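You operate a simulated robot arm through the tools that you are given. There is no shell and no other tool.

The job below is to be done with a simulated two-armed robot. You get a single attempt, and the scene is never put back.

JOB
Hold the spares bin on the top shelf of the trolley steady with one hand and put the primed lid from the top shelf of the trolley in it with the other.
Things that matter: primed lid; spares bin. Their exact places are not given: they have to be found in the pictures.

The check looks at the end state, three seconds after you hand in, the way a careful person would. Anything else that was tipped, shoved, dropped, spilled or broken makes it a failure. Lids that push on must go on centred and level and be pressed home; caps that screw on are set level and turned clockwise until they are tight.

ROBOT AND FRAMES
Two 7-joint arms with two-finger parallel grippers on one trunk, on a base that drives. Base frame: it is fixed to the floor where the robot stands at the start and does not move with it; the origin is under the middle of the robot, x ahead of it, y to its left, z up. Lengths are in mm, angles in rad, forces in N, time in s.
The left shoulder is at the start at [50, 209, 1196], the right one opposite. With the tool pointing down near the work surface each hand reaches from about 280 to 920 mm from the robot's upright axis, wherever it stands, measured 20 degrees to its own side. Places, roughly: primed lid [250, 2750, 1000]; spares bin [500, 2250, 1000]. Payload 4.4 kg a hand.
Tool frame (each hand has its own): the origin (TCP) lies between the finger pads and is the grasp point; the fingertips stand 23 mm ahead of it; z points along the fingers, y is the line along which they close. The gripper opens to 94 mm. The fingers are 38 mm wide and 10 mm thick; the gripper's body (54 by 96 mm) begins 39 mm behind the TCP.
Orientation is told as [roll, pitch, yaw] about the base's x, y, z axes, in that order, counted from this pose: with the fingers straight down and closing along the base's y, the tool's x points along the base's -x, its y along +y and its z along -z.

CONTROLS
- The arms move only by the tool arm_command. It takes "left_commands", "right_commands" or both (then of equal length, played together; a hand with none holds still); each is a list that holds one entry, the list of rows, each a list of 7 numbers: the turn, a rotation vector about the base's x, y, z in rad, then the shift along the base's x, y, z in mm, then the opening, from 0 (shut) to 1 (fully open). In form: [[[rx, ry, rz, x, y, z, gripper], ...]]. A call has 1 to 20 rows; each row shifts and turns the commanded pose from where the row before left it. Each row takes 0.2 s and may step no farther than 50 mm and 0.15 rad from the row before; otherwise, or with a gripper value out of range, the whole call is refused. Where a pose cannot be reached the arm comes as near as it can. A force on the tool above 40 N (or 10 N above the force at the start of the call, whichever is more), or a blocked arm, ends the call early, and 0.2 s more pass. The fingers move at their own pace (about 108 mm/s each) and stop on an object; they squeeze with about 38 N. The grip force told is the motor's: it shows also when the fingers shut on nothing. Time passes only in rows, and 0.2 s behind the last, so rows that do not move let the fingers close. It gives the time, the measured TCP pose, the force on the tool (base axes), the opening and the grip force at its end, in the units of the frame above (readings bear some noise), with the torque about the TCP (base axes, N m) and any sound that the robot's microphone picked up.
- Cameras (640 x 400 px; columns grow to the right, rows downward): "scene" is now at [157.2, -18.2, 1373.9]; the picture's right is [-0.21, -0.98, 0.00], its down [-0.52, 0.11, -0.85] and it looks along [0.83, -0.18, -0.53] (base axes); focal length 276 px, centre (320, 200). "left" rides on the left gripper at [86, -16, -74] in its tool frame; the picture's right is [0.18, 0.98, 0.00], its down [-0.58, 0.11, -0.81] and it looks along [-0.79, 0.15, 0.59] (tool axes); focal length 243 px, centre (320, 200). "right" rides on the right gripper at [86, 16, -75] in its tool frame; the picture's right is [-0.18, 0.98, 0.00], its down [-0.58, -0.11, -0.81] and it looks along [-0.79, -0.15, 0.59] (tool axes); focal length 243 px, centre (320, 200).
- grab_frame(camera): a new picture of that camera. No time passes.
- move_column(by): slides the trunk up (or, below 0, down) by that many mm; the arms and the scene camera ride with it, the base frame stays. It gives what a move gives, with no picture.
- drive_base(legs): drives the robot by 1 to 6 legs, each [ahead, left, turn to the left] in mm, mm and rad, along the robot's own axes; the way and the turn of a leg run together, so that a leg with both is an arc; at most 1500 mm and 3.142 rad a leg. The arms and the cameras ride along, it lands a little off, and it stops where it bumps. It gives what a move gives.
- pan_tilt(pan, tilt): turns the head with the scene camera to pan (to the left, within 1.396 rad either way) and tilt (down, from -0.506 to 1.204), counted from straight ahead of the robot. It gives what a move gives.
- measure_at(camera, pixels): for up to 12 pixels [column, row] of the newest picture of that camera ("zoom" is the newest enlarged one), the place [x, y, z] in the base frame of the surface seen there, good to about 2 mm. No time passes.
- enlarge(camera, box): a new picture of the part [left, top, right, bottom] of that camera's present view, enlarged. No time passes.
- job_done(): hands the job in; it is judged then, once.

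Unless the task says otherwise, let go and move clear before handing in.

The tools are called after "Call:" as name(argument=value, ...) on one line, values as JSON. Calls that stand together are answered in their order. arm_command: Moves the arms, as the interface text tells. Its arguments: {"type":"object","properties":{"left_commands":{"type":"array"},"right_commands":{"type":"array"}},"required":[]} The other tools are called the same way: move_column (by) slides the trunk up or down; drive_base (legs) drives the base; pan_tilt (pan, tilt) turns the head that bears the scene camera; grab_frame (camera) takes a picture; measure_at (camera, pixels) gives the place of the surface under pixels of a picture; enlarge (camera, box) takes an enlarged picture of a part of a camera's view; job_done () hands the job in.

At the start:

```text
time: 0.0
left_eef_pos: [527.7, 181.3, 1162.1]
left_orientation: [0.001, 0.0, -0.001]
left_force: [-1.0, -0.5, -0.2]
left_torque: [0.02, -0.01, -0.02]
left_width: 93.9
left_gripper_force: 0.1
right_eef_pos: [546.7, -274.2, 1185.8]
right_orientation: [-0.001, 0.001, -0.001]
right_force: [1.2, -0.2, -0.3]
right_torque: [0.04, 0.0, 0.04]
right_width: 94.3
right_gripper_force: 0.0
trunk travel left (down, up): [-275.0, 288.0]
robot x, y, heading: [1.8, 1.9, 0.001]
head pan, tilt: [-0.213, 0.56]
```

scene: 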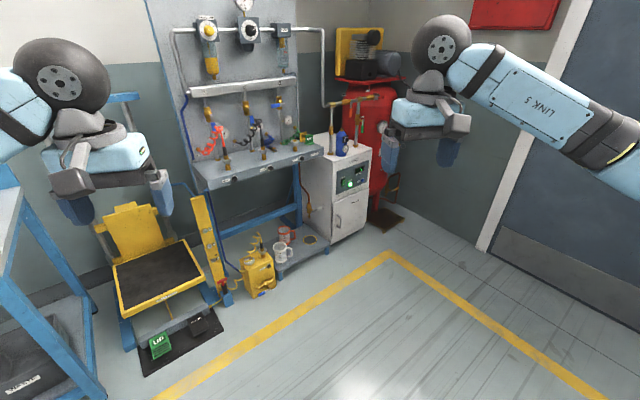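
right: 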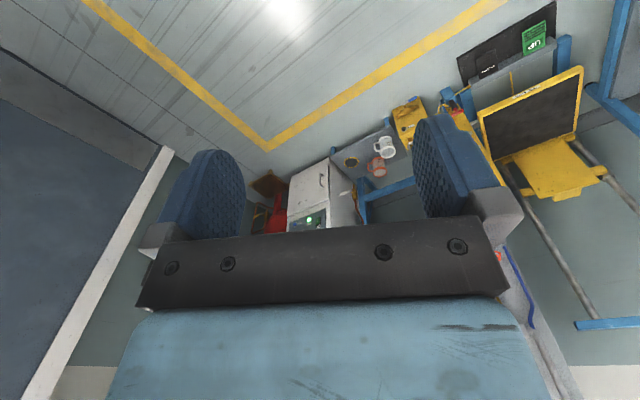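
left: 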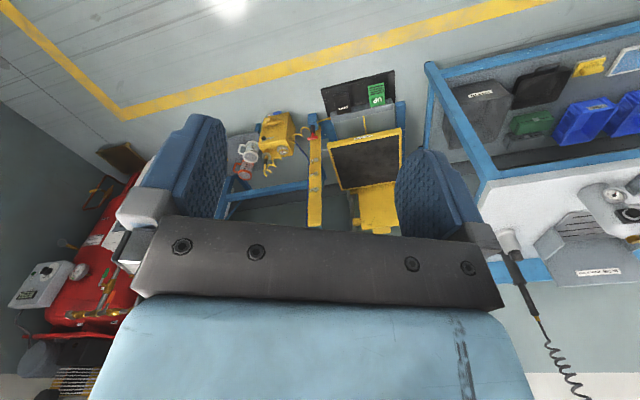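

The scene picture shows the wall bench ahead, and the trolley is not in view; it should be far to my left (y about 2250–2750). I turn the head left to look for it.

Call:
pan_tilt(pan=1.39, tilt=0.4)

```text
time: 1.7
left_eef_pos: [528.8, 180.3, 1162.5]
left_orientation: [0.0, 0.0, -0.001]
left_force: [0.4, 0.1, -0.1]
left_torque: [-0.01, -0.03, 0.0]
left_width: 94.1
left_gripper_force: 0.1
right_eef_pos: [546.2, -274.4, 1184.8]
right_orientation: [0.001, 0.0, 0.0]
right_force: [0.4, -0.5, -0.4]
right_torque: [0.01, -0.04, -0.03]
right_width: 94.3
right_gripper_force: 0.0
trunk travel left (down, up): [-275.0, 288.0]
robot x, y, heading: [3.1, 0.3, -0.002]
head pan, tilt: [1.389, 0.4]
```

The head is now at pan 1.389. I take a scene picture.

Call:
grab_frame(camera="scene")

```text
taken
```

scene: 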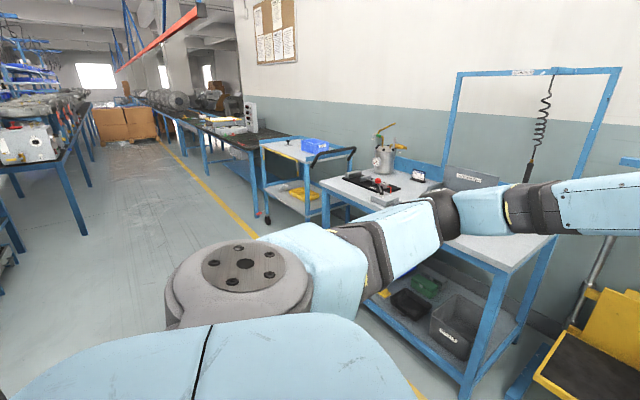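

The trolley shows at about (300,160), with a blue bin at (315,145) on top, behind the bench at (400,190). I enlarge that part and measure it.

Call:
enlarge(camera="scene", box=[240, 115, 380, 225])

Call:
measure_at(camera="scene", pixels=[[262, 146], [290, 153], [318, 145], [350, 152], [310, 165], [267, 220], [330, 180], [345, 205], [390, 205], [370, 295], [470, 390], [200, 180]])

```text
3.64 times, centred on (310, 170) of scene
```

zoom: 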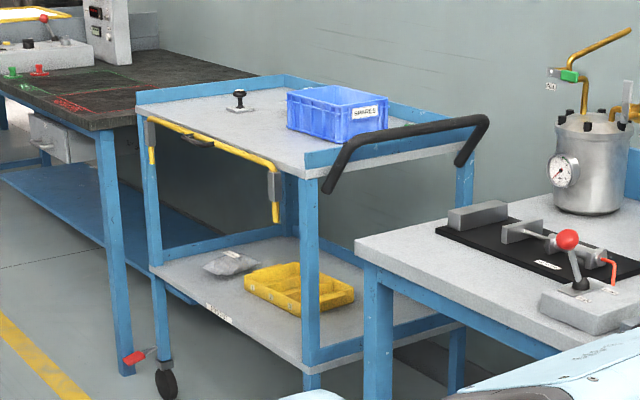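

```text
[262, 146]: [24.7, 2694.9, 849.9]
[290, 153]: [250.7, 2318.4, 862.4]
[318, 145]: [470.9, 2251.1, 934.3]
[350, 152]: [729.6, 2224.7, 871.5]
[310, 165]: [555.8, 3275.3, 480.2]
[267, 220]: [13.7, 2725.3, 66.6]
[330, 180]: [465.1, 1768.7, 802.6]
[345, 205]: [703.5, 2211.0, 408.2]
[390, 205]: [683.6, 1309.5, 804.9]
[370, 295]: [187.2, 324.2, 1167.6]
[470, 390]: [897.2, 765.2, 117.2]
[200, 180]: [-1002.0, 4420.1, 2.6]
```

The zoom shows the blue SPARES bin at (337,110) and a small black-knobbed object on a flat plate at (240,100), likely the primed lid. I measure corners of the trolley and both objects.

Call:
measure_at(camera="zoom", pixels=[[138, 98], [270, 84], [312, 178], [440, 160], [240, 95], [240, 109], [288, 95], [347, 108], [385, 95], [335, 88], [330, 188], [484, 120]])

Call:
measure_at(camera="scene", pixels=[[321, 184], [405, 218], [545, 240], [495, 290], [245, 145], [205, 140], [60, 160], [265, 240], [240, 250], [150, 250], [40, 300], [300, 215]])

```text
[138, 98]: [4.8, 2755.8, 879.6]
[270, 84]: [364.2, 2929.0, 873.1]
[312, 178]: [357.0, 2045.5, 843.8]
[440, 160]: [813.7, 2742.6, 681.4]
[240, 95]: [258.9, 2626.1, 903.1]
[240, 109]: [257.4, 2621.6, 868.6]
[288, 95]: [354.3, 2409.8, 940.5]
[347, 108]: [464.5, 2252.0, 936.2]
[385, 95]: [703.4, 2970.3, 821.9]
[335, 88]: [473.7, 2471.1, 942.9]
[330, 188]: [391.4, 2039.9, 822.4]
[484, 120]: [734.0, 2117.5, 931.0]
```

```text
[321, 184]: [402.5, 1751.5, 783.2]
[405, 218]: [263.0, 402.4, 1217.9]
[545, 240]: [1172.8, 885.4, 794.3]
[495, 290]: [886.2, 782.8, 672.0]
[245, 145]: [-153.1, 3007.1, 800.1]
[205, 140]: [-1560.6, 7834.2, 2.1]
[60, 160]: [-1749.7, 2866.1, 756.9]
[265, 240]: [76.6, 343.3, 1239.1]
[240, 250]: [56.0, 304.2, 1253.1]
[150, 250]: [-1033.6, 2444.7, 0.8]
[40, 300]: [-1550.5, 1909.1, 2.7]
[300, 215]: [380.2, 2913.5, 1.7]
```

The trolley top (z≈862) runs from corner (5,2756) to (357,2045), so its inward normal has a heading of about 0.46 rad. The lid is near (258,2624) and the bin near (470,2340). I drive back and left along the open aisle, turn to face it from a standoff, and look again.

Call:
drive_base(legs=[[-350, 1100, 0], [-100, 950, 0], [0, 0, 0.46]])

Call:
pan_tilt(pan=0.0, tilt=0.7)

Call:
grab_frame(camera="scene")

```text
time: 21.2
left_eef_pos: [-31.9, 2447.9, 1161.1]
left_orientation: [0.0, 0.001, 0.453]
left_force: [0.0, -0.2, 0.3]
left_torque: [0.01, 0.03, 0.01]
left_width: 93.9
left_gripper_force: 0.1
right_eef_pos: [181.7, 2046.6, 1184.7]
right_orientation: [0.002, 0.001, 0.451]
right_force: [-0.3, 0.4, 0.9]
right_torque: [0.0, -0.03, 0.0]
right_width: 94.0
right_gripper_force: 0.0
trunk travel left (down, up): [-275.0, 288.0]
robot x, y, heading: [-428.0, 2054.4, 0.453]
head pan, tilt: [1.389, 0.4]
```

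```text
time: 22.7
left_eef_pos: [-33.5, 2447.9, 1162.9]
left_orientation: [0.001, -0.001, 0.453]
left_force: [0.7, 0.9, 1.0]
left_torque: [0.01, 0.0, -0.01]
left_width: 93.9
left_gripper_force: 0.1
right_eef_pos: [182.7, 2046.8, 1186.0]
right_orientation: [0.0, 0.001, 0.453]
right_force: [0.1, -0.4, 0.0]
right_torque: [-0.02, 0.04, -0.02]
right_width: 93.8
right_gripper_force: 0.2
trunk travel left (down, up): [-275.0, 288.0]
robot x, y, heading: [-431.5, 2052.4, 0.455]
head pan, tilt: [0.0, 0.7]
```

```text
taken
```

scene: 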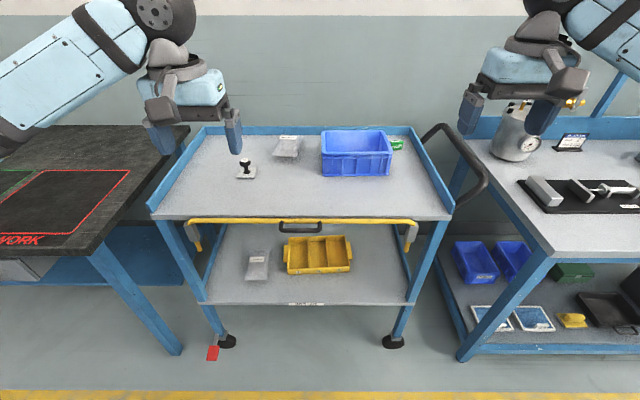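

Call:
enlarge(camera="scene", box=[210, 115, 450, 225])

Call:
enlarge(camera="scene", box=[222, 145, 302, 195])

```text
2.67 times, centred on (330, 170) of scene
```

zoom: 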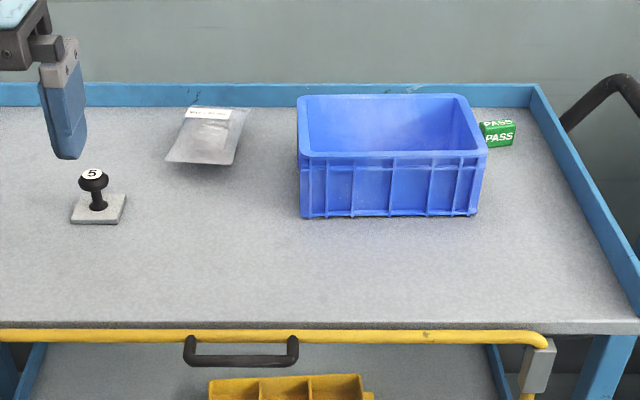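

```text
8.00 times, centred on (262, 170) of scene
```

zoom: 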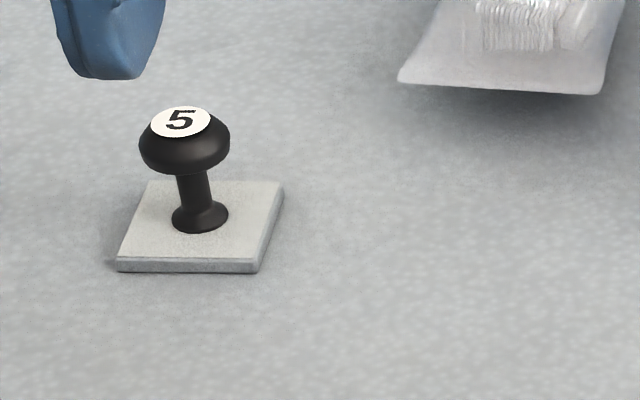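

The grey plate with the black knob labelled 5 (zoom (190,180)) is the primed lid, best taken by its knob. The bin stands to the right with a green PASS block close behind it. I measure the lid now.

Call:
measure_at(camera="zoom", pixels=[[180, 122], [150, 155], [222, 150], [185, 165], [195, 190], [145, 185], [282, 185], [258, 268], [118, 268], [130, 250], [250, 240], [330, 250]])

Call:
enlarge(camera="scene", box=[310, 120, 420, 190])

```text
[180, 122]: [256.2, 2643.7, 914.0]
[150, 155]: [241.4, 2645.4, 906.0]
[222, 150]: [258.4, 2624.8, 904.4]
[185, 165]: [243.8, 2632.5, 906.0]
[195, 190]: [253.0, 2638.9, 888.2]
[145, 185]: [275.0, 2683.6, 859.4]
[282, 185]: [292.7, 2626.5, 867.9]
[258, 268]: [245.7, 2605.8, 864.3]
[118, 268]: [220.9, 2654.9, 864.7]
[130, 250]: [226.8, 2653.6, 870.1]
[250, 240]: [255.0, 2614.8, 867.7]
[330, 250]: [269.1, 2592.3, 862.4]
```

```text
5.71 times, centred on (365, 155) of scene
```

zoom: 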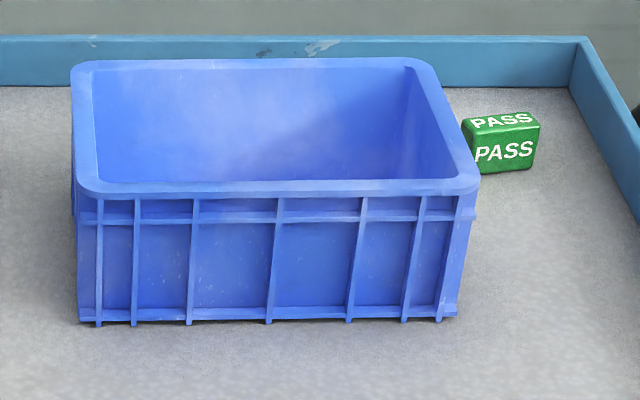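

The lid's knob top is at about (256,2641,914) and the plate is about 55 mm square, resting at z≈862. Now I measure the bin's rim, walls and floor.

Call:
measure_at(camera="zoom", pixels=[[75, 65], [430, 63], [475, 185], [85, 190], [95, 185], [275, 187], [250, 65], [462, 140], [84, 130], [270, 300], [470, 130], [530, 130]])

Call:
measure_at(camera="zoom", pixels=[[250, 170], [150, 170], [350, 170], [250, 120], [110, 150], [430, 150], [445, 120], [80, 320], [455, 318], [480, 190], [300, 178], [280, 72]])

```text
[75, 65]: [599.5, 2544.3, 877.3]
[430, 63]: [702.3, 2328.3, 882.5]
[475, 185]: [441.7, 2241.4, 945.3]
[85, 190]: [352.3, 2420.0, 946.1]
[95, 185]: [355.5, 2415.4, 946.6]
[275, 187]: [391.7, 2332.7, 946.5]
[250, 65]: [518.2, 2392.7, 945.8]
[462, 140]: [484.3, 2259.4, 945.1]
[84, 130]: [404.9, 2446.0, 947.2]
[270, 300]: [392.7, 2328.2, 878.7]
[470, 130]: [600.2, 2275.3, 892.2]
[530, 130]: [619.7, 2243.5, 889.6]
```

```text
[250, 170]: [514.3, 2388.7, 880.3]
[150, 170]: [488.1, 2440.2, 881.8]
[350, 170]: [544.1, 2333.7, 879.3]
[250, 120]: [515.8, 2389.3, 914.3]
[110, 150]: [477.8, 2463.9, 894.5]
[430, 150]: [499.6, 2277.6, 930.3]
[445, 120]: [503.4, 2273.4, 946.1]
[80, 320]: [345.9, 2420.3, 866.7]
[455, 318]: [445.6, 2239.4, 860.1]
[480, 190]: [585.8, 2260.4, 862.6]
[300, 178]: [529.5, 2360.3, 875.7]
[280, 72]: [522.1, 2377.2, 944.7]
```

The bin is about 205 × 140 mm with its rim at z≈946, its centre near (457,2361) and its floor at about 870, and it looks empty. I drive closer with a slight shift right, so the left hand can take the lid and the right hand the bin's right wall.

Call:
drive_base(legs=[[235, -50, 0.01]])

Call:
pan_tilt(pan=0.0, tilt=0.85)

Call:
grab_frame(camera="scene")

Call:
grab_frame(camera="left")

Call:
grab_frame(camera="right")

```text
time: 24.5
left_eef_pos: [199.7, 2506.8, 1162.9]
left_orientation: [0.0, 0.0, 0.457]
left_force: [0.9, -0.7, -0.6]
left_torque: [0.02, -0.01, 0.0]
left_width: 94.2
left_gripper_force: 0.1
right_eef_pos: [417.5, 2106.5, 1184.2]
right_orientation: [0.001, 0.0, 0.458]
right_force: [-0.4, 0.1, 0.1]
right_torque: [0.02, -0.02, 0.0]
right_width: 93.9
right_gripper_force: 0.1
trunk travel left (down, up): [-275.0, 288.0]
robot x, y, heading: [-194.6, 2114.2, 0.456]
head pan, tilt: [0.0, 0.7]
```

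```text
time: 25.2
left_eef_pos: [198.6, 2508.3, 1163.3]
left_orientation: [-0.002, 0.001, 0.456]
left_force: [0.3, -0.1, 0.3]
left_torque: [0.0, 0.0, -0.05]
left_width: 93.9
left_gripper_force: 0.1
right_eef_pos: [415.4, 2106.9, 1185.3]
right_orientation: [0.001, 0.001, 0.457]
right_force: [-0.4, -0.8, 0.5]
right_torque: [0.0, 0.02, 0.0]
right_width: 94.0
right_gripper_force: 0.0
trunk travel left (down, up): [-275.0, 288.0]
robot x, y, heading: [-192.5, 2112.5, 0.459]
head pan, tilt: [0.0, 0.85]
```

```text
taken
```

scene: 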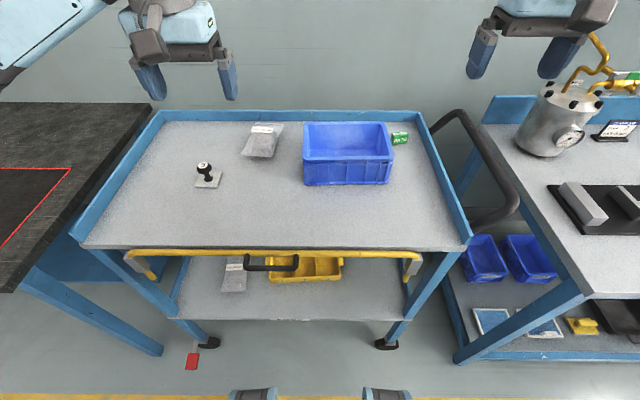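

```text
taken
```

left: 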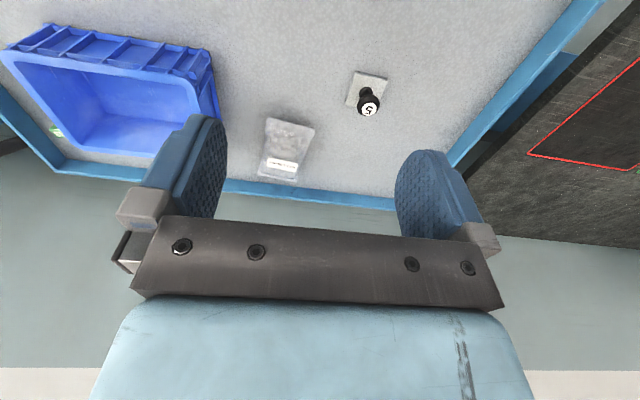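

```text
taken
```

right: 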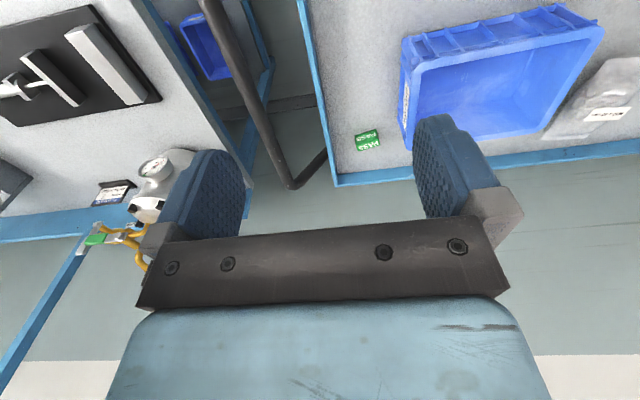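

The pictures show a clear view: knob at scene (205,168), bin at (348,153), PASS block at (399,138). I zoom in and re-measure both from here.

Call:
enlarge(camera="scene", box=[290, 110, 420, 195])

Call:
enlarge(camera="left", box=[320, 50, 416, 110])

Call:
measure_at(camera="zoom", pixels=[[320, 320], [300, 300], [340, 340], [260, 200]])

```text
4.71 times, centred on (355, 152) of scene
```

zoom: 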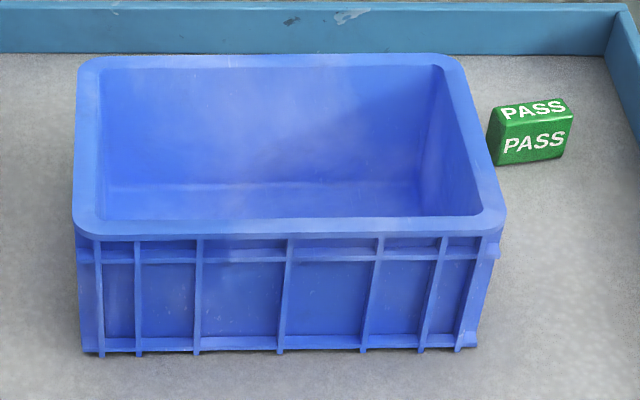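

```text
6.67 times, centred on (368, 80) of left
```

zoom: 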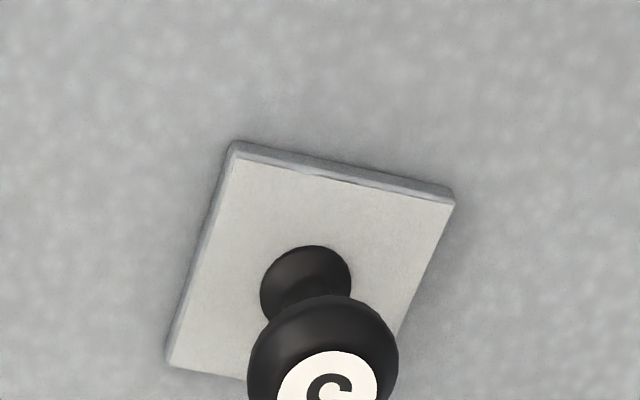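

```text
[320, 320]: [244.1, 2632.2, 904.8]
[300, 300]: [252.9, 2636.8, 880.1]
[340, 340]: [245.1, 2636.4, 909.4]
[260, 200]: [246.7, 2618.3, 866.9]
```

The left zoom shows the knob centred over the plate. I measure points on the knob and plate in the left picture, then the bin rim in the scene and right pictures.

Call:
measure_at(camera="left", pixels=[[369, 109], [359, 103], [379, 102], [361, 112], [377, 113], [369, 99], [355, 74], [387, 80], [347, 103], [383, 100]])

Call:
measure_at(camera="scene", pixels=[[307, 157], [393, 155], [384, 124], [307, 125], [350, 158], [389, 140], [307, 140], [345, 123], [345, 150], [330, 152], [360, 152], [386, 136]])

Call:
measure_at(camera="right", pixels=[[407, 62], [403, 85], [412, 80], [500, 43], [600, 30], [450, 100], [405, 110], [416, 68], [360, 135], [375, 132], [380, 145], [357, 148]])

```text
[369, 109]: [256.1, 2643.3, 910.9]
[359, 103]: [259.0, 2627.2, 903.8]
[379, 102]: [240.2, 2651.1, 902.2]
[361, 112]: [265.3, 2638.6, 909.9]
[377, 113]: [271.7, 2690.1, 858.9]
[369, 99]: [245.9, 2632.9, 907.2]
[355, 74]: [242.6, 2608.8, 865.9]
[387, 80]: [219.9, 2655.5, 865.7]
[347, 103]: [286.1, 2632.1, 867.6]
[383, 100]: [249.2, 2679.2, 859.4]
```

```text
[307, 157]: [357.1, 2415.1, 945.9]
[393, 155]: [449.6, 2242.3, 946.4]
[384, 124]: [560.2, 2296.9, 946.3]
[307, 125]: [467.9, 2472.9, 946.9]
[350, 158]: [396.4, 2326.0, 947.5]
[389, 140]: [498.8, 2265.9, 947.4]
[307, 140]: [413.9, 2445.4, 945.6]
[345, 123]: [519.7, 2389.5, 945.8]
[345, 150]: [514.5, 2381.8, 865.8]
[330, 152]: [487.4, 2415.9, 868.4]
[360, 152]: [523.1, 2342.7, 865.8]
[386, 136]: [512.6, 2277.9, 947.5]
```

```text
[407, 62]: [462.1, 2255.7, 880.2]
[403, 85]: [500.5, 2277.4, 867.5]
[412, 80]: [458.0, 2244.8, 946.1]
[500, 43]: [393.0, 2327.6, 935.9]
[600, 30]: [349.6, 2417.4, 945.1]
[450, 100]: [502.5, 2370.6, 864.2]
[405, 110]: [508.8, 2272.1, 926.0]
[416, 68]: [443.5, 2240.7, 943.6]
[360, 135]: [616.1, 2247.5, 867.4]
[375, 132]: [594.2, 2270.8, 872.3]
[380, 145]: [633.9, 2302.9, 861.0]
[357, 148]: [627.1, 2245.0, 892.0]
```

The bin centre works out at about (456,2358), yaw ≈0.463, with the right wall's rim middle near (494,2270). The knob centre is (256,2643) with its widest part near z≈904. I bring both hands above their grips and stop short to check.

Call:
arm_command(left_commands=[[[0, 0, 0, 14.3, 33.7, 0, 1], [0, 0, 0, 14.3, 33.7, 0, 1], [0, 0, 0, 14.4, 33.7, 0, 1], [0, 0, 0, 14.4, 33.6, 0, 1], [0, 0, 0, 0, 0, 0, 1], [0, 0, 0, 0, 0, -40, 1], [0, 0, 0, 0, 0, -40, 1], [0, 0, 0, 0, 0, -40, 1], [0, 0, 0, 0, 0, -40, 1], [0, 0, 0, 0, 0, -38, 1], [0, 0, 0, 0, 0, 0, 1]]], right_commands=[[[0, 0, 0.006, 15.8, 32.6, 0, 1], [0, 0, 0, 15.8, 32.6, 0, 1], [0, 0, 0, 15.8, 32.6, 0, 1], [0, 0, 0, 15.8, 32.6, 0, 1], [0, 0, 0, 15.8, 32.6, 0, 1], [0, 0, 0, 0, 0, -42, 1], [0, 0, 0, 0, 0, -42, 1], [0, 0, 0, 0, 0, -42, 1], [0, 0, 0, 0, 0, -42, 1], [0, 0, 0, 0, 0, 0, 1], [0, 0, 0, 0, 0, 0, 1]]])

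Call:
grab_frame(camera="scene")

Call:
grab_frame(camera="left")

Call:
grab_frame(camera="right")

```text
time: 27.6
left_eef_pos: [258.1, 2643.5, 964.8]
left_orientation: [0.001, 0.001, 0.459]
left_force: [0.4, -0.9, 0.3]
left_torque: [0.0, -0.02, 0.02]
left_width: 93.9
left_gripper_force: 0.0
right_eef_pos: [493.5, 2270.8, 1015.7]
right_orientation: [0.0, 0.0, 0.463]
right_force: [-0.2, 0.0, -0.6]
right_torque: [-0.04, -0.02, 0.0]
right_width: 94.1
right_gripper_force: 0.0
trunk travel left (down, up): [-275.0, 288.0]
robot x, y, heading: [-195.6, 2113.0, 0.456]
head pan, tilt: [0.0, 0.85]
```

```text
taken
```

scene: 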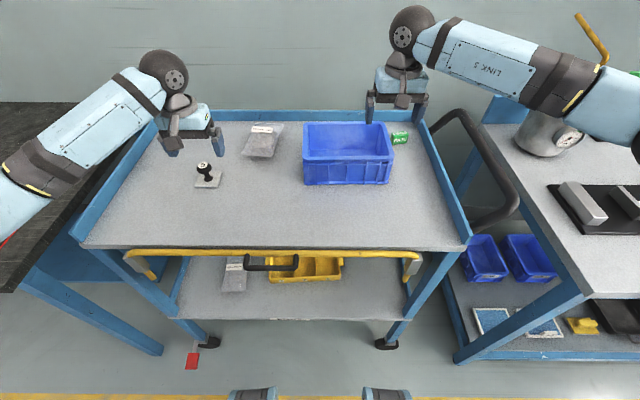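

```text
taken
```

left: 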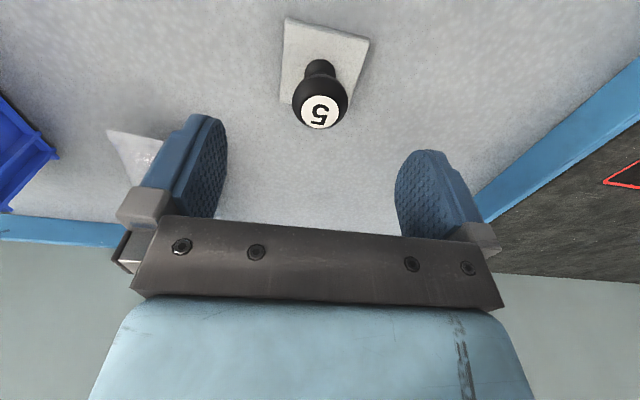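

```text
taken
```

right: 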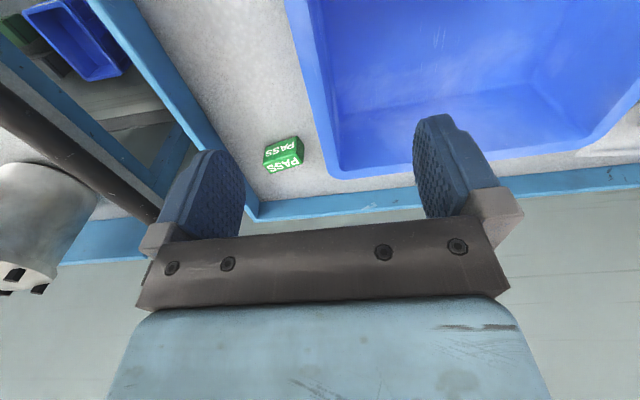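

Both hands are in place; the right camera shows the bin's right rim from (290,0) to (335,175). I measure the rim edges and knob again up close.

Call:
measure_at(camera="right", pixels=[[303, 60], [311, 60], [318, 60], [325, 60], [312, 100], [320, 100], [328, 100], [335, 100], [322, 140], [332, 140], [340, 165], [400, 170]])

Call:
measure_at(camera="left", pixels=[[319, 111], [294, 100], [346, 98], [300, 120], [336, 122], [318, 82], [287, 22], [367, 42], [318, 68], [285, 95], [140, 150]])

```text
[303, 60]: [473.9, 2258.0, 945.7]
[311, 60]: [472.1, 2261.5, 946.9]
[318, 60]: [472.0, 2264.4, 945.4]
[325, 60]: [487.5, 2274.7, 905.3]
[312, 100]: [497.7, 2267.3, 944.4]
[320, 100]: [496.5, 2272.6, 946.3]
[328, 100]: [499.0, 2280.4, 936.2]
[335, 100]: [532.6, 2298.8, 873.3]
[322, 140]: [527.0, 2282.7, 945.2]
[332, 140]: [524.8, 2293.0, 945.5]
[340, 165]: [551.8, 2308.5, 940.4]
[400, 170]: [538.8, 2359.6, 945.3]
```

```text
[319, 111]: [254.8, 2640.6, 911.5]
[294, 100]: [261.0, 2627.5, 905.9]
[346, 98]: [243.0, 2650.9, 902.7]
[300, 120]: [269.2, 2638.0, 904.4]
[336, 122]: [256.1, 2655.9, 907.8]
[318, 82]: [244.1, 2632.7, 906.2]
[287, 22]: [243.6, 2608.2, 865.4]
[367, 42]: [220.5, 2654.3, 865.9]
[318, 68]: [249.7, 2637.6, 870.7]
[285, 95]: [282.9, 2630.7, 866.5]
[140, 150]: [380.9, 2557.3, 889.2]
```

The rim centre (v≈-95) matches the right TCP within 1 mm, and the knob centre (257,2643) matches the left TCP. I lower both hands to grip height.

Call:
arm_command(left_commands=[[[0, 0, 0, 0, 0, -20, 1], [0, 0, 0, 0, 0, -20, 1], [0, 0, 0, -0.5, -0.5, -12, 1], [0, 0, 0, 0, 0, -9, 1], [0, 0, 0, 0, 0, 0, 1]]], right_commands=[[[0, 0, 0, 0, 0, -25, 1], [0, 0, 0, 0, 0, -25, 1], [0, 0, 0, 0, 0, -18, 1], [0, 0, 0, 0, 0, -12, 1], [0, 0, 0, 0, 0, 0, 1]]])

Call:
grab_frame(camera="right")

Call:
grab_frame(camera="left")

```text
time: 28.8
left_eef_pos: [255.3, 2643.2, 904.0]
left_orientation: [0.001, 0.0, 0.458]
left_force: [-0.2, 0.6, 0.0]
left_torque: [-0.04, 0.0, -0.02]
left_width: 94.2
left_gripper_force: 0.1
right_eef_pos: [493.4, 2271.0, 935.2]
right_orientation: [0.0, 0.0, 0.462]
right_force: [-0.1, 0.0, 0.1]
right_torque: [0.0, -0.04, 0.02]
right_width: 94.1
right_gripper_force: 0.0
trunk travel left (down, up): [-275.0, 288.0]
robot x, y, heading: [-197.6, 2112.7, 0.454]
head pan, tilt: [0.0, 0.85]
```

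```text
taken
```

right: 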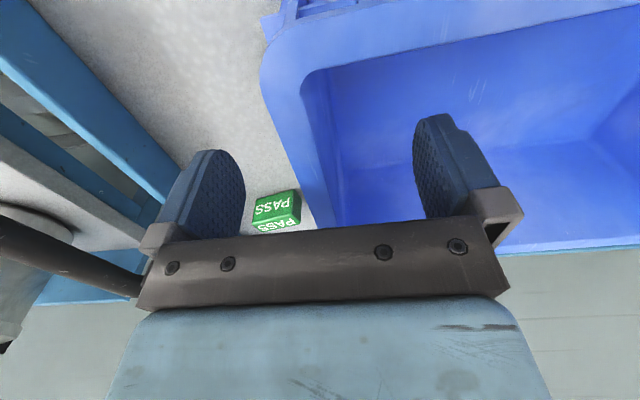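

```text
taken
```

left: 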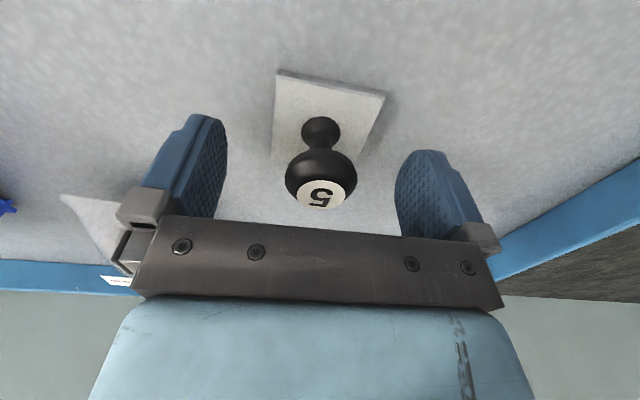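

The rim and knob each sit centred between open fingers. I close both grippers.

Call:
arm_command(left_commands=[[[0, 0, 0, 0, 0, 0, 0.6], [0, 0, 0, 0, 0, 0, 0.4], [0, 0, 0, 0, 0, 0, 0], [0, 0, 0, 0, 0, 0, 0], [0, 0, 0, 0, 0, 0, 0], [0, 0, 0, 0, 0, 0, 0]]], right_commands=[[[0, 0, 0, 0, 0, 0, 0.5], [0, 0, 0, 0, 0, 0, 0.25], [0, 0, 0, 0, 0, 0, 0], [0, 0, 0, 0, 0, 0, 0], [0, 0, 0, 0, 0, 0, 0], [0, 0, 0, 0, 0, 0, 0]]])

Call:
grab_frame(camera="right")

Call:
grab_frame(camera="left")

Call:
grab_frame(camera="scene")

```text
time: 30.2
left_eef_pos: [255.8, 2642.3, 902.7]
left_orientation: [0.002, 0.001, 0.457]
left_force: [-0.5, 0.6, 0.3]
left_torque: [0.0, -0.04, -0.01]
left_width: 34.1
left_gripper_force: 37.8
right_eef_pos: [493.0, 2271.2, 935.5]
right_orientation: [-0.001, 0.0, 0.462]
right_force: [0.7, 0.2, -0.3]
right_torque: [0.02, -0.01, -0.04]
right_width: 11.5
right_gripper_force: 38.3
trunk travel left (down, up): [-275.0, 288.0]
robot x, y, heading: [-194.5, 2111.8, 0.46]
head pan, tilt: [0.0, 0.85]
```

```text
taken
```

right: 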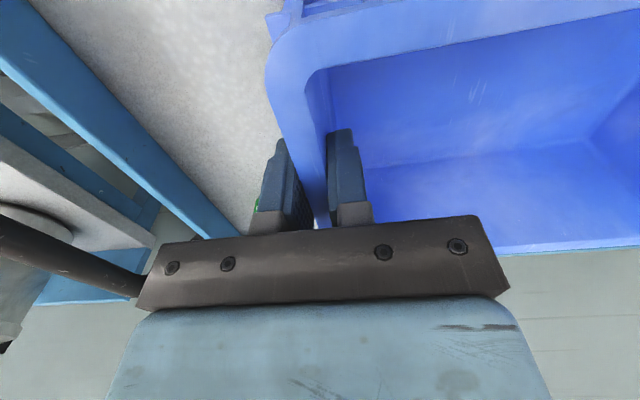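

```text
taken
```

left: 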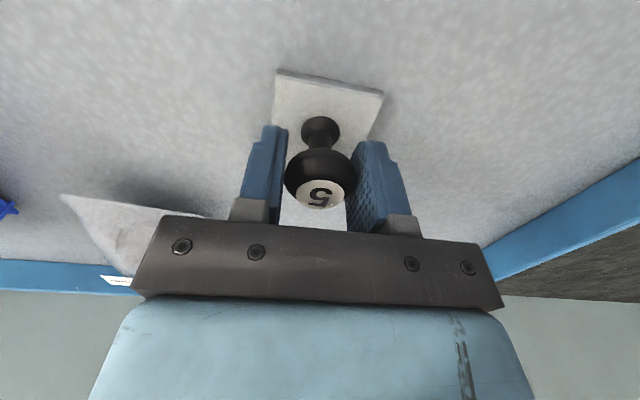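

```text
taken
```

scene: 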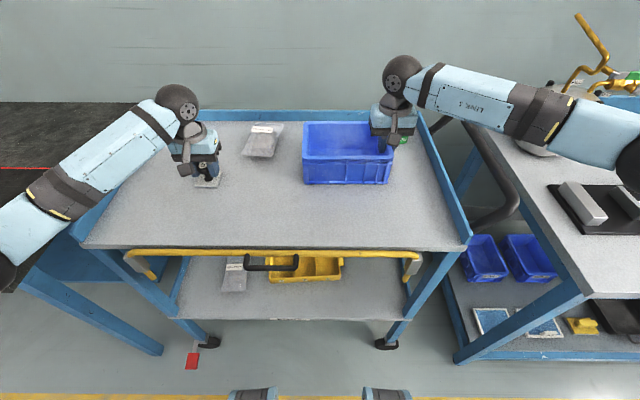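

Grips are firm: left width 34.1 mm on the knob, right 11.5 mm on the bin wall, 38 N each, and the bin did not move. I lift the lid 130 mm straight up while the right hand holds.

Call:
arm_command(left_commands=[[[0, 0, 0, 0, 0, 5, 0], [0, 0, 0, 0, 0, 10, 0], [0, 0, 0, 0, 0, 20, 0], [0, 0, 0, 0, 0, 30, 0], [0, 0, 0, 0, 0, 30, 0], [0, 0, 0, 0, 0, 25, 0], [0, 0, 0, 0, 0, 15, 0], [0, 0, 0, 0, 0, 0, 0]]], right_commands=[[[0, 0, 0, 0, 0, 0, 0], [0, 0, 0, 0, 0, 0, 0], [0, 0, 0, 0, 0, 0, 0], [0, 0, 0, 0, 0, 0, 0], [0, 0, 0, 0, 0, 0, 0], [0, 0, 0, 0, 0, 0, 0], [0, 0, 0, 0, 0, 0, 0], [0, 0, 0, 0, 0, 0, 0]]])

Call:
grab_frame(camera="left")

Call:
grab_frame(camera="scene")

```text
time: 32.0
left_eef_pos: [255.7, 2638.1, 1039.5]
left_orientation: [0.0, 0.0, 0.457]
left_force: [0.7, 0.3, -0.6]
left_torque: [0.0, -0.01, 0.01]
left_width: 33.8
left_gripper_force: 38.1
right_eef_pos: [495.3, 2270.1, 937.2]
right_orientation: [0.0, 0.0, 0.462]
right_force: [0.1, -0.6, -0.2]
right_torque: [0.04, -0.02, -0.02]
right_width: 11.6
right_gripper_force: 37.9
trunk travel left (down, up): [-275.0, 288.0]
robot x, y, heading: [-197.6, 2112.3, 0.456]
head pan, tilt: [0.0, 0.85]
```

```text
taken
```

left: 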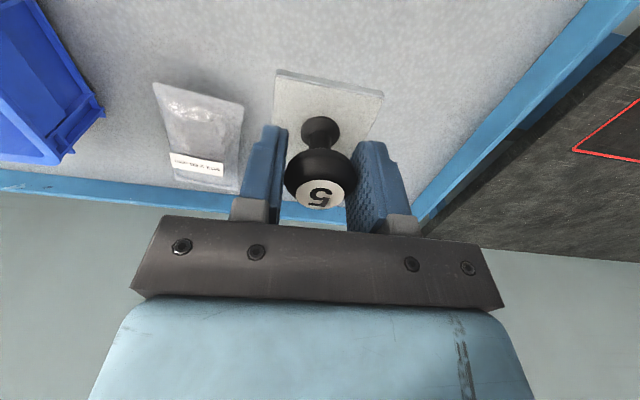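

```text
taken
```

scene: 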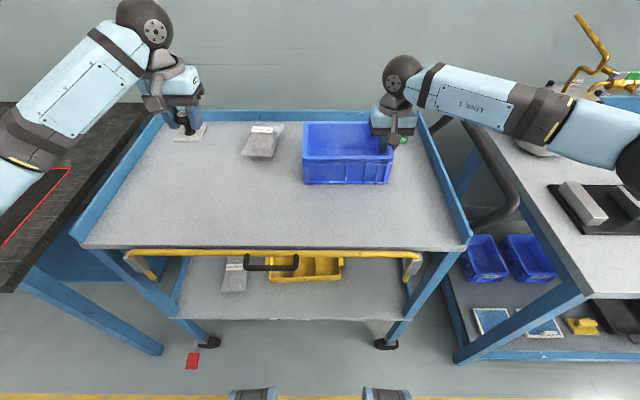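

The lid is up, level and clear of everything (z of TCP 1039). I carry it across to above the bin's left half.

Call:
arm_command(left_commands=[[[0, 0, 0, 23.1, -31.1, 0, 0], [0, 0, 0, 23.1, -31.1, 0, 0], [0, 0, 0, 23.1, -31.1, 0, 0], [0, 0, 0, 23.1, -31.1, 0, 0], [0, 0, 0, 23.1, -31.1, 0, 0], [0, 0, 0, 23.1, -31.1, 0, 0], [0, 0, 0, 23.1, -31.1, 0, 0], [0, 0, 0, 23.0, -31.1, 0, 0], [0, 0, 0, 0, 0, 0, 0], [0, 0, 0, 0, 0, 0, 0]]], right_commands=[[[0, 0, 0, 0, 0, 0, 0], [0, 0, 0, 0, 0, 0, 0], [0, 0, 0, 0, 0, 0, 0], [0, 0, 0, 0, 0, 0, 0], [0, 0, 0, 0, 0, 0, 0], [0, 0, 0, 0, 0, 0, 0], [0, 0, 0, 0, 0, 0, 0], [0, 0, 0, 0, 0, 0, 0], [0, 0, 0, 0, 0, 0, 0], [0, 0, 0, 0, 0, 0, 0]]])

Call:
grab_frame(camera="left")

Call:
grab_frame(camera="scene")

Call:
enlarge(camera="scene", box=[280, 60, 440, 195])

```text
time: 34.2
left_eef_pos: [439.5, 2392.4, 1038.5]
left_orientation: [-0.001, 0.0, 0.457]
left_force: [-0.1, 0.2, -0.6]
left_torque: [0.03, -0.01, 0.03]
left_width: 33.9
left_gripper_force: 38.3
right_eef_pos: [493.9, 2270.9, 936.7]
right_orientation: [0.002, 0.0, 0.462]
right_force: [-1.1, 0.5, 1.0]
right_torque: [0.01, 0.04, 0.02]
right_width: 11.6
right_gripper_force: 37.7
trunk travel left (down, up): [-275.0, 288.0]
robot x, y, heading: [-194.3, 2111.9, 0.454]
head pan, tilt: [0.0, 0.85]
```

```text
taken
```

left: 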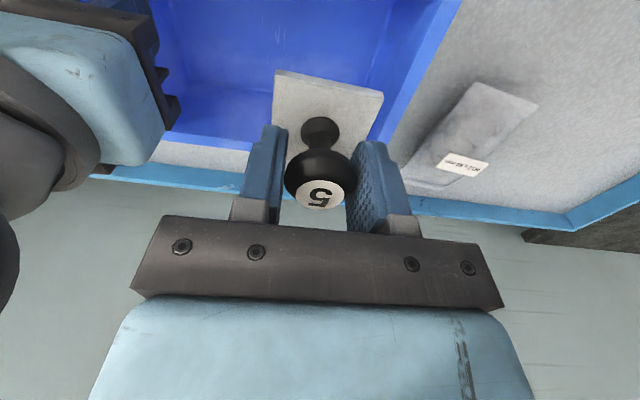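

```text
taken
```

scene: 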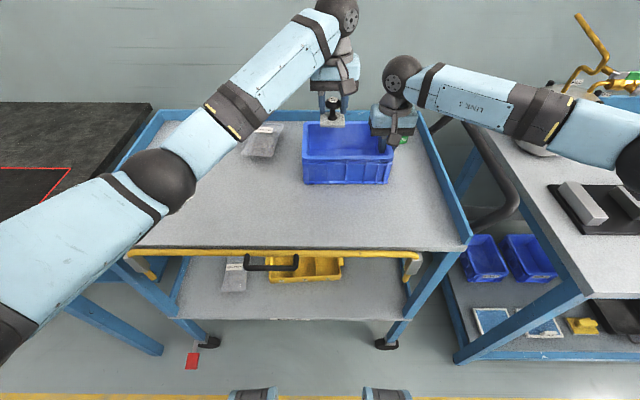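

```text
2.96 times, centred on (360, 128) of scene
```

zoom: 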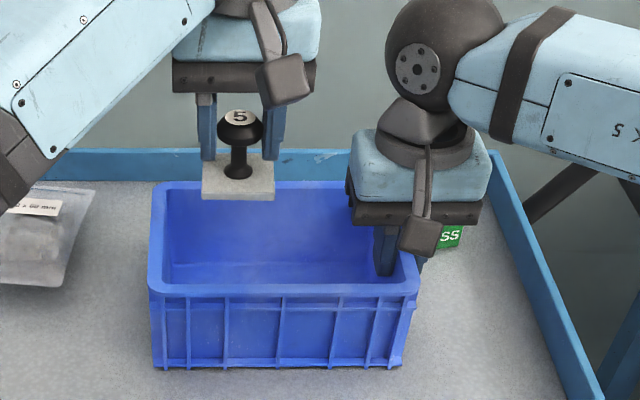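

The lid is directly over the left half of the bin (TCP v≈38, u≈0), with a visible gap to the right hand. I shift 4 mm toward the middle and lower it to just above the bin floor.

Call:
arm_command(left_commands=[[[0, 0, 0.005, 1.8, -3.6, 0, 0], [0, 0, 0, 0, 0, -20, 0], [0, 0, 0, 0, 0, -20, 0], [0, 0, 0, 0, 0, -20, 0], [0, 0, 0, 0, 0, -20, 0], [0, 0, 0, 0, 0, -20, 0], [0, 0, 0, 0, 0, -15, 0], [0, 0, 0, 0, 0, -7, 0], [0, 0, 0, 0, 0, 0, 0]]], right_commands=[[[0, 0, 0, 0, 0, 0, 0], [0, 0, 0, 0, 0, 0, 0], [0, 0, 0, 0, 0, 0, 0], [0, 0, 0, 0, 0, 0, 0], [0, 0, 0, 0, 0, 0, 0], [0, 0, 0, 0, 0, 0, 0], [0, 0, 0, 0, 0, 0, 0], [0, 0, 0, 0, 0, 0, 0], [0, 0, 0, 0, 0, 0, 0]]])

Call:
grab_frame(camera="left")

Call:
enlarge(camera="scene", box=[280, 80, 440, 195])

```text
time: 36.2
left_eef_pos: [441.5, 2387.1, 917.1]
left_orientation: [0.001, 0.0, 0.461]
left_force: [0.1, -0.2, -1.2]
left_torque: [0.0, 0.02, 0.0]
left_width: 34.2
left_gripper_force: 36.9
right_eef_pos: [494.4, 2270.4, 935.8]
right_orientation: [0.001, 0.0, 0.462]
right_force: [0.3, -0.6, 1.8]
right_torque: [-0.04, 0.03, 0.03]
right_width: 11.8
right_gripper_force: 38.2
trunk travel left (down, up): [-275.0, 288.0]
robot x, y, heading: [-198.2, 2114.4, 0.457]
head pan, tilt: [0.0, 0.85]
```

```text
taken
```

left: 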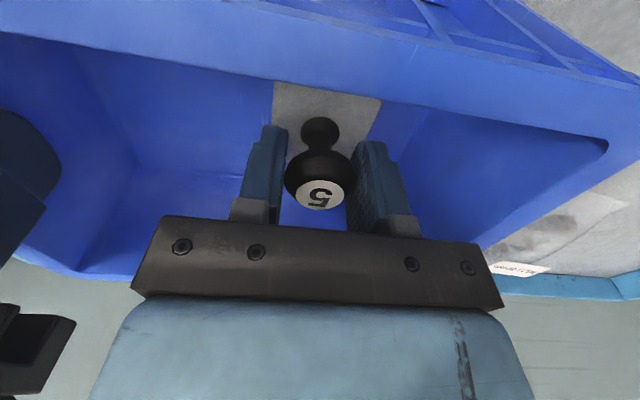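

```text
3.48 times, centred on (360, 138) of scene
```

zoom: 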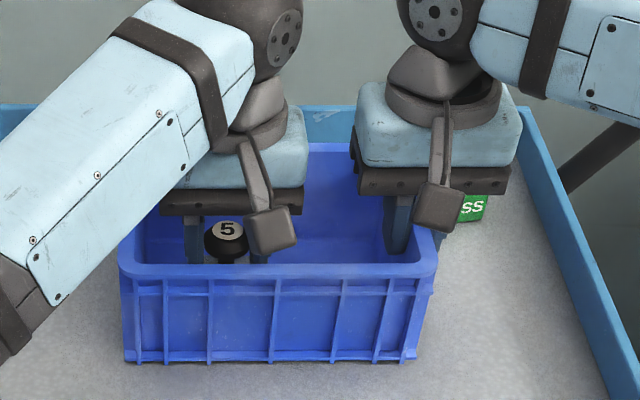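

The lid hangs inside the bin, all clear of the walls. I lower in small steps to touch the floor.

Call:
arm_command(left_commands=[[[0, 0, 0, 0, 0, -2, 0], [0, 0, 0, 0, 0, -2, 0], [0, 0, 0, 0, 0, -2, 0], [0, 0, 0, 0, 0, 0, 0], [0, 0, 0, 0, 0, 0, 0]]], right_commands=[[[0, 0, 0, 0, 0, 0, 0], [0, 0, 0, 0, 0, 0, 0], [0, 0, 0, 0, 0, 0, 0], [0, 0, 0, 0, 0, 0, 0], [0, 0, 0, 0, 0, 0, 0]]])

```text
time: 37.4
left_eef_pos: [441.7, 2389.0, 911.4]
left_orientation: [0.001, 0.0, 0.46]
left_force: [-0.7, -0.2, -0.8]
left_torque: [0.0, -0.03, 0.0]
left_width: 34.0
left_gripper_force: 37.9
right_eef_pos: [494.0, 2270.7, 937.5]
right_orientation: [0.001, 0.001, 0.461]
right_force: [-0.2, -1.2, 0.9]
right_torque: [-0.01, -0.02, 0.02]
right_width: 11.7
right_gripper_force: 37.7
trunk travel left (down, up): [-275.0, 288.0]
robot x, y, heading: [-192.6, 2110.2, 0.456]
head pan, tilt: [0.0, 0.85]
```

No contact force yet at z 911; I go down a further 3 mm in 1 mm steps.

Call:
arm_command(left_commands=[[[0, 0, 0, 0, 0, -1, 0], [0, 0, 0, 0, 0, -1, 0], [0, 0, 0, 0, 0, -1, 0], [0, 0, 0, 0, 0, 0, 0], [0, 0, 0, 0, 0, 0, 0]]], right_commands=[[[0, 0, 0, 0, 0, 0, 0], [0, 0, 0, 0, 0, 0, 0], [0, 0, 0, 0, 0, 0, 0], [0, 0, 0, 0, 0, 0, 0], [0, 0, 0, 0, 0, 0, 0]]])

```text
time: 38.6
left_eef_pos: [441.6, 2389.4, 908.4]
left_orientation: [-0.001, 0.0, 0.462]
left_force: [-0.3, 2.4, 9.4]
left_torque: [0.04, 0.17, 0.0]
left_width: 34.1
left_gripper_force: 38.1
right_eef_pos: [495.3, 2269.4, 935.7]
right_orientation: [0.001, -0.001, 0.463]
right_force: [1.6, -0.4, -2.7]
right_torque: [0.07, -0.16, -0.21]
right_width: 12.0
right_gripper_force: 37.4
trunk travel left (down, up): [-275.0, 288.0]
robot x, y, heading: [-193.8, 2109.9, 0.458]
head pan, tilt: [0.0, 0.85]
```

The upward force of 9.4 N shows the lid rests on the bin floor. I ease up 0.5 mm and open the left fingers part way (56 mm), staying clear of the bin wall.

Call:
arm_command(left_commands=[[[0, 0, 0, 0, 0, 0.7, 0], [0, 0, 0, 0, 0, 0, 0.45], [0, 0, 0, 0, 0, 0, 0.58], [0, 0, 0, 0, 0, 0, 0.58], [0, 0, 0, 0, 0, 0, 0.58]]], right_commands=[[[0, 0, 0, 0, 0, 0, 0], [0, 0, 0, 0, 0, 0, 0], [0, 0, 0, 0, 0, 0, 0], [0, 0, 0, 0, 0, 0, 0], [0, 0, 0, 0, 0, 0, 0]]])

Call:
grab_frame(camera="left")

```text
time: 39.8
left_eef_pos: [442.4, 2388.3, 908.6]
left_orientation: [0.0, -0.001, 0.463]
left_force: [0.5, 0.6, -1.1]
left_torque: [-0.01, 0.0, 0.01]
left_width: 54.4
left_gripper_force: 0.1
right_eef_pos: [494.4, 2271.5, 936.2]
right_orientation: [-0.001, -0.001, 0.463]
right_force: [0.6, -0.2, -0.7]
right_torque: [-0.01, 0.04, -0.01]
right_width: 11.8
right_gripper_force: 38.0
trunk travel left (down, up): [-275.0, 288.0]
robot x, y, heading: [-195.9, 2111.1, 0.457]
head pan, tilt: [0.0, 0.85]
```

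```text
taken
```

left: 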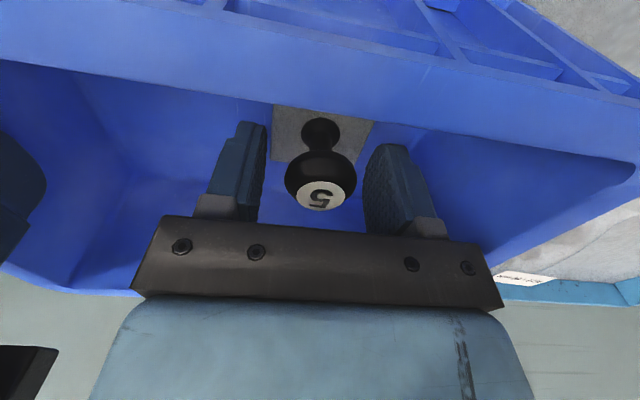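

The fingers are clear of the knob on both sides. I lift the left hand straight up while the right still holds the bin, then look.

Call:
arm_command(left_commands=[[[0, 0, 0, 0, 0, 8, 0.58], [0, 0, 0, 0, 0, 20, 0.58], [0, 0, 0, 0, 0, 35, 0.58], [0, 0, 0, 0, 0, 40, 0.58], [0, 0, 0, 0, 0, 40, 0.58], [0, 0, 0, 0, 0, 40, 0.58], [0, 0, 0, -22, 45, 0, 0.58], [0, 0, 0, -22, 45, 0, 0.58], [0, 0, 0, -22, 45, 0, 0.58], [0, 0, 0, -22, 45, 0, 0.58], [0, 0, 0, 0, 0, 0, 0.58]]], right_commands=[[[0, 0, 0, 0, 0, 0, 0], [0, 0, 0, 0, 0, 0, 0], [0, 0, 0, 0, 0, 0, 0], [0, 0, 0, 0, 0, 0, 0], [0, 0, 0, 0, 0, 0, 0], [0, 0, 0, 0, 0, 0, 0], [0, 0, 0, 0, 0, 0, 0], [0, 0, 0, 0, 0, 0, 0], [0, 0, 0, 0, 0, 0, 0], [0, 0, 0, 0, 0, 0, 0], [0, 0, 0, 0, 0, 0, 0]]])

Call:
enlarge(camera="scene", box=[280, 80, 440, 195])

Call:
grab_frame(camera="right")

```text
time: 42.2
left_eef_pos: [352.9, 2570.4, 1091.6]
left_orientation: [0.0, -0.003, 0.46]
left_force: [0.3, 0.6, 0.5]
left_torque: [0.0, 0.02, -0.03]
left_width: 54.6
left_gripper_force: 0.1
right_eef_pos: [494.5, 2270.7, 936.0]
right_orientation: [0.001, 0.0, 0.462]
right_force: [0.8, -0.9, -1.2]
right_torque: [0.14, 0.17, 0.04]
right_width: 11.7
right_gripper_force: 37.8
trunk travel left (down, up): [-275.0, 288.0]
robot x, y, heading: [-196.6, 2112.0, 0.457]
head pan, tilt: [0.0, 0.85]
```

```text
3.48 times, centred on (360, 138) of scene
```

zoom: 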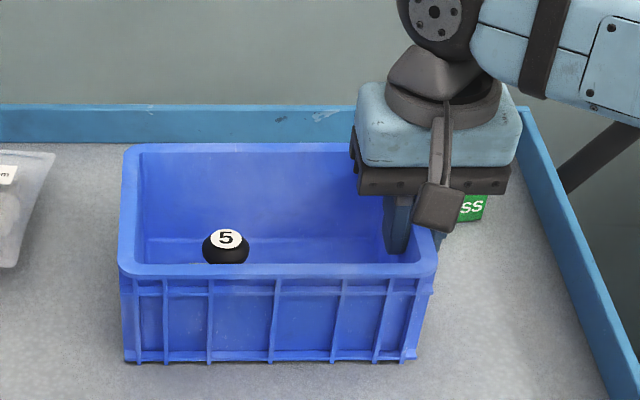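

```text
taken
```

right: 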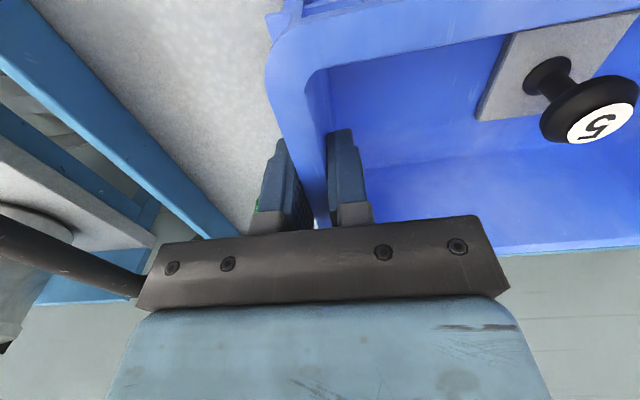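

The lid stands upright and flat in the bin, which has not moved. I open the right fingers part way and lift straight up.

Call:
arm_command(right_commands=[[[0, 0, 0, 0, 0, 0, 0.3], [0, 0, 0, 0, 0, 0, 0.45], [0, 0, 0, 0, 0, 0, 0.45], [0, 0, 0, 0, 0, 0, 0.45], [0, 0, 0, 0, 0, 8, 0.45], [0, 0, 0, 0, 0, 20, 0.45], [0, 0, 0, 0, 0, 40, 0.45], [0, 0, 0, 0, 0, 40, 0.45], [0, 0, 0, 0, 0, 40, 0.45], [0, 0, 0, 0, 0, 40, 0.45], [0, 0, 0, -20, -40, 20, 0.45], [0, 0, 0, -20, -40, 0, 0.45], [0, 0, 0, -20, -40, 0, 0.45], [0, 0, 0, 0, 0, 0, 0.45]]])

Call:
grab_frame(camera="scene")

Call:
enlarge(camera="scene", box=[280, 80, 440, 195])

Call:
measure_at(camera="scene", pixels=[[307, 157], [393, 155], [389, 140], [307, 140], [350, 158], [345, 123]])

Call:
grab_frame(camera="right")

```text
time: 45.2
left_eef_pos: [352.9, 2570.5, 1092.4]
left_orientation: [0.0, 0.0, 0.463]
left_force: [-0.1, 0.0, -1.1]
left_torque: [-0.02, 0.02, 0.02]
left_width: 54.5
left_gripper_force: 0.0
right_eef_pos: [434.1, 2150.0, 1147.4]
right_orientation: [-0.003, 0.001, 0.463]
right_force: [0.7, 0.1, -1.3]
right_torque: [0.02, 0.01, 0.01]
right_width: 42.3
right_gripper_force: 0.1
trunk travel left (down, up): [-275.0, 288.0]
robot x, y, heading: [-194.2, 2111.3, 0.46]
head pan, tilt: [0.0, 0.85]
```

```text
taken
```

scene: 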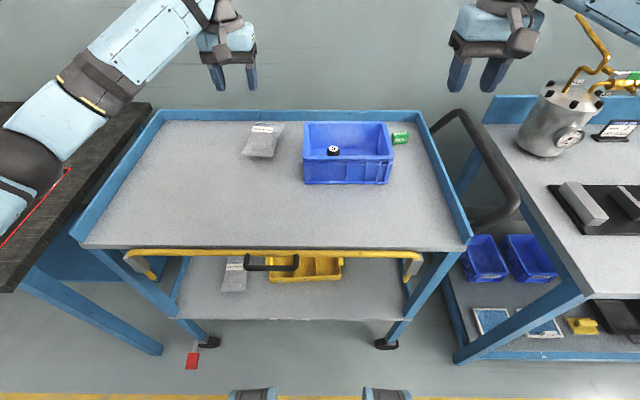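

```text
3.48 times, centred on (360, 138) of scene
```

zoom: 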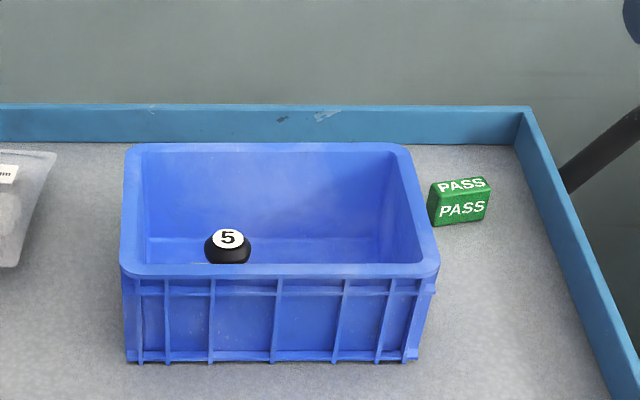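

```text
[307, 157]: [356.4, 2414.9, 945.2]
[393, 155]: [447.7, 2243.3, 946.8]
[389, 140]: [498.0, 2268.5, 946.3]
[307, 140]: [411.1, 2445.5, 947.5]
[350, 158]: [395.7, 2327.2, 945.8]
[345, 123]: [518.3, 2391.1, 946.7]
```

```text
taken
```

right: 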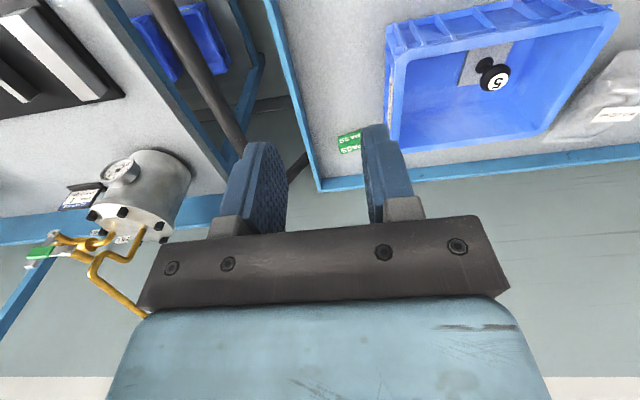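

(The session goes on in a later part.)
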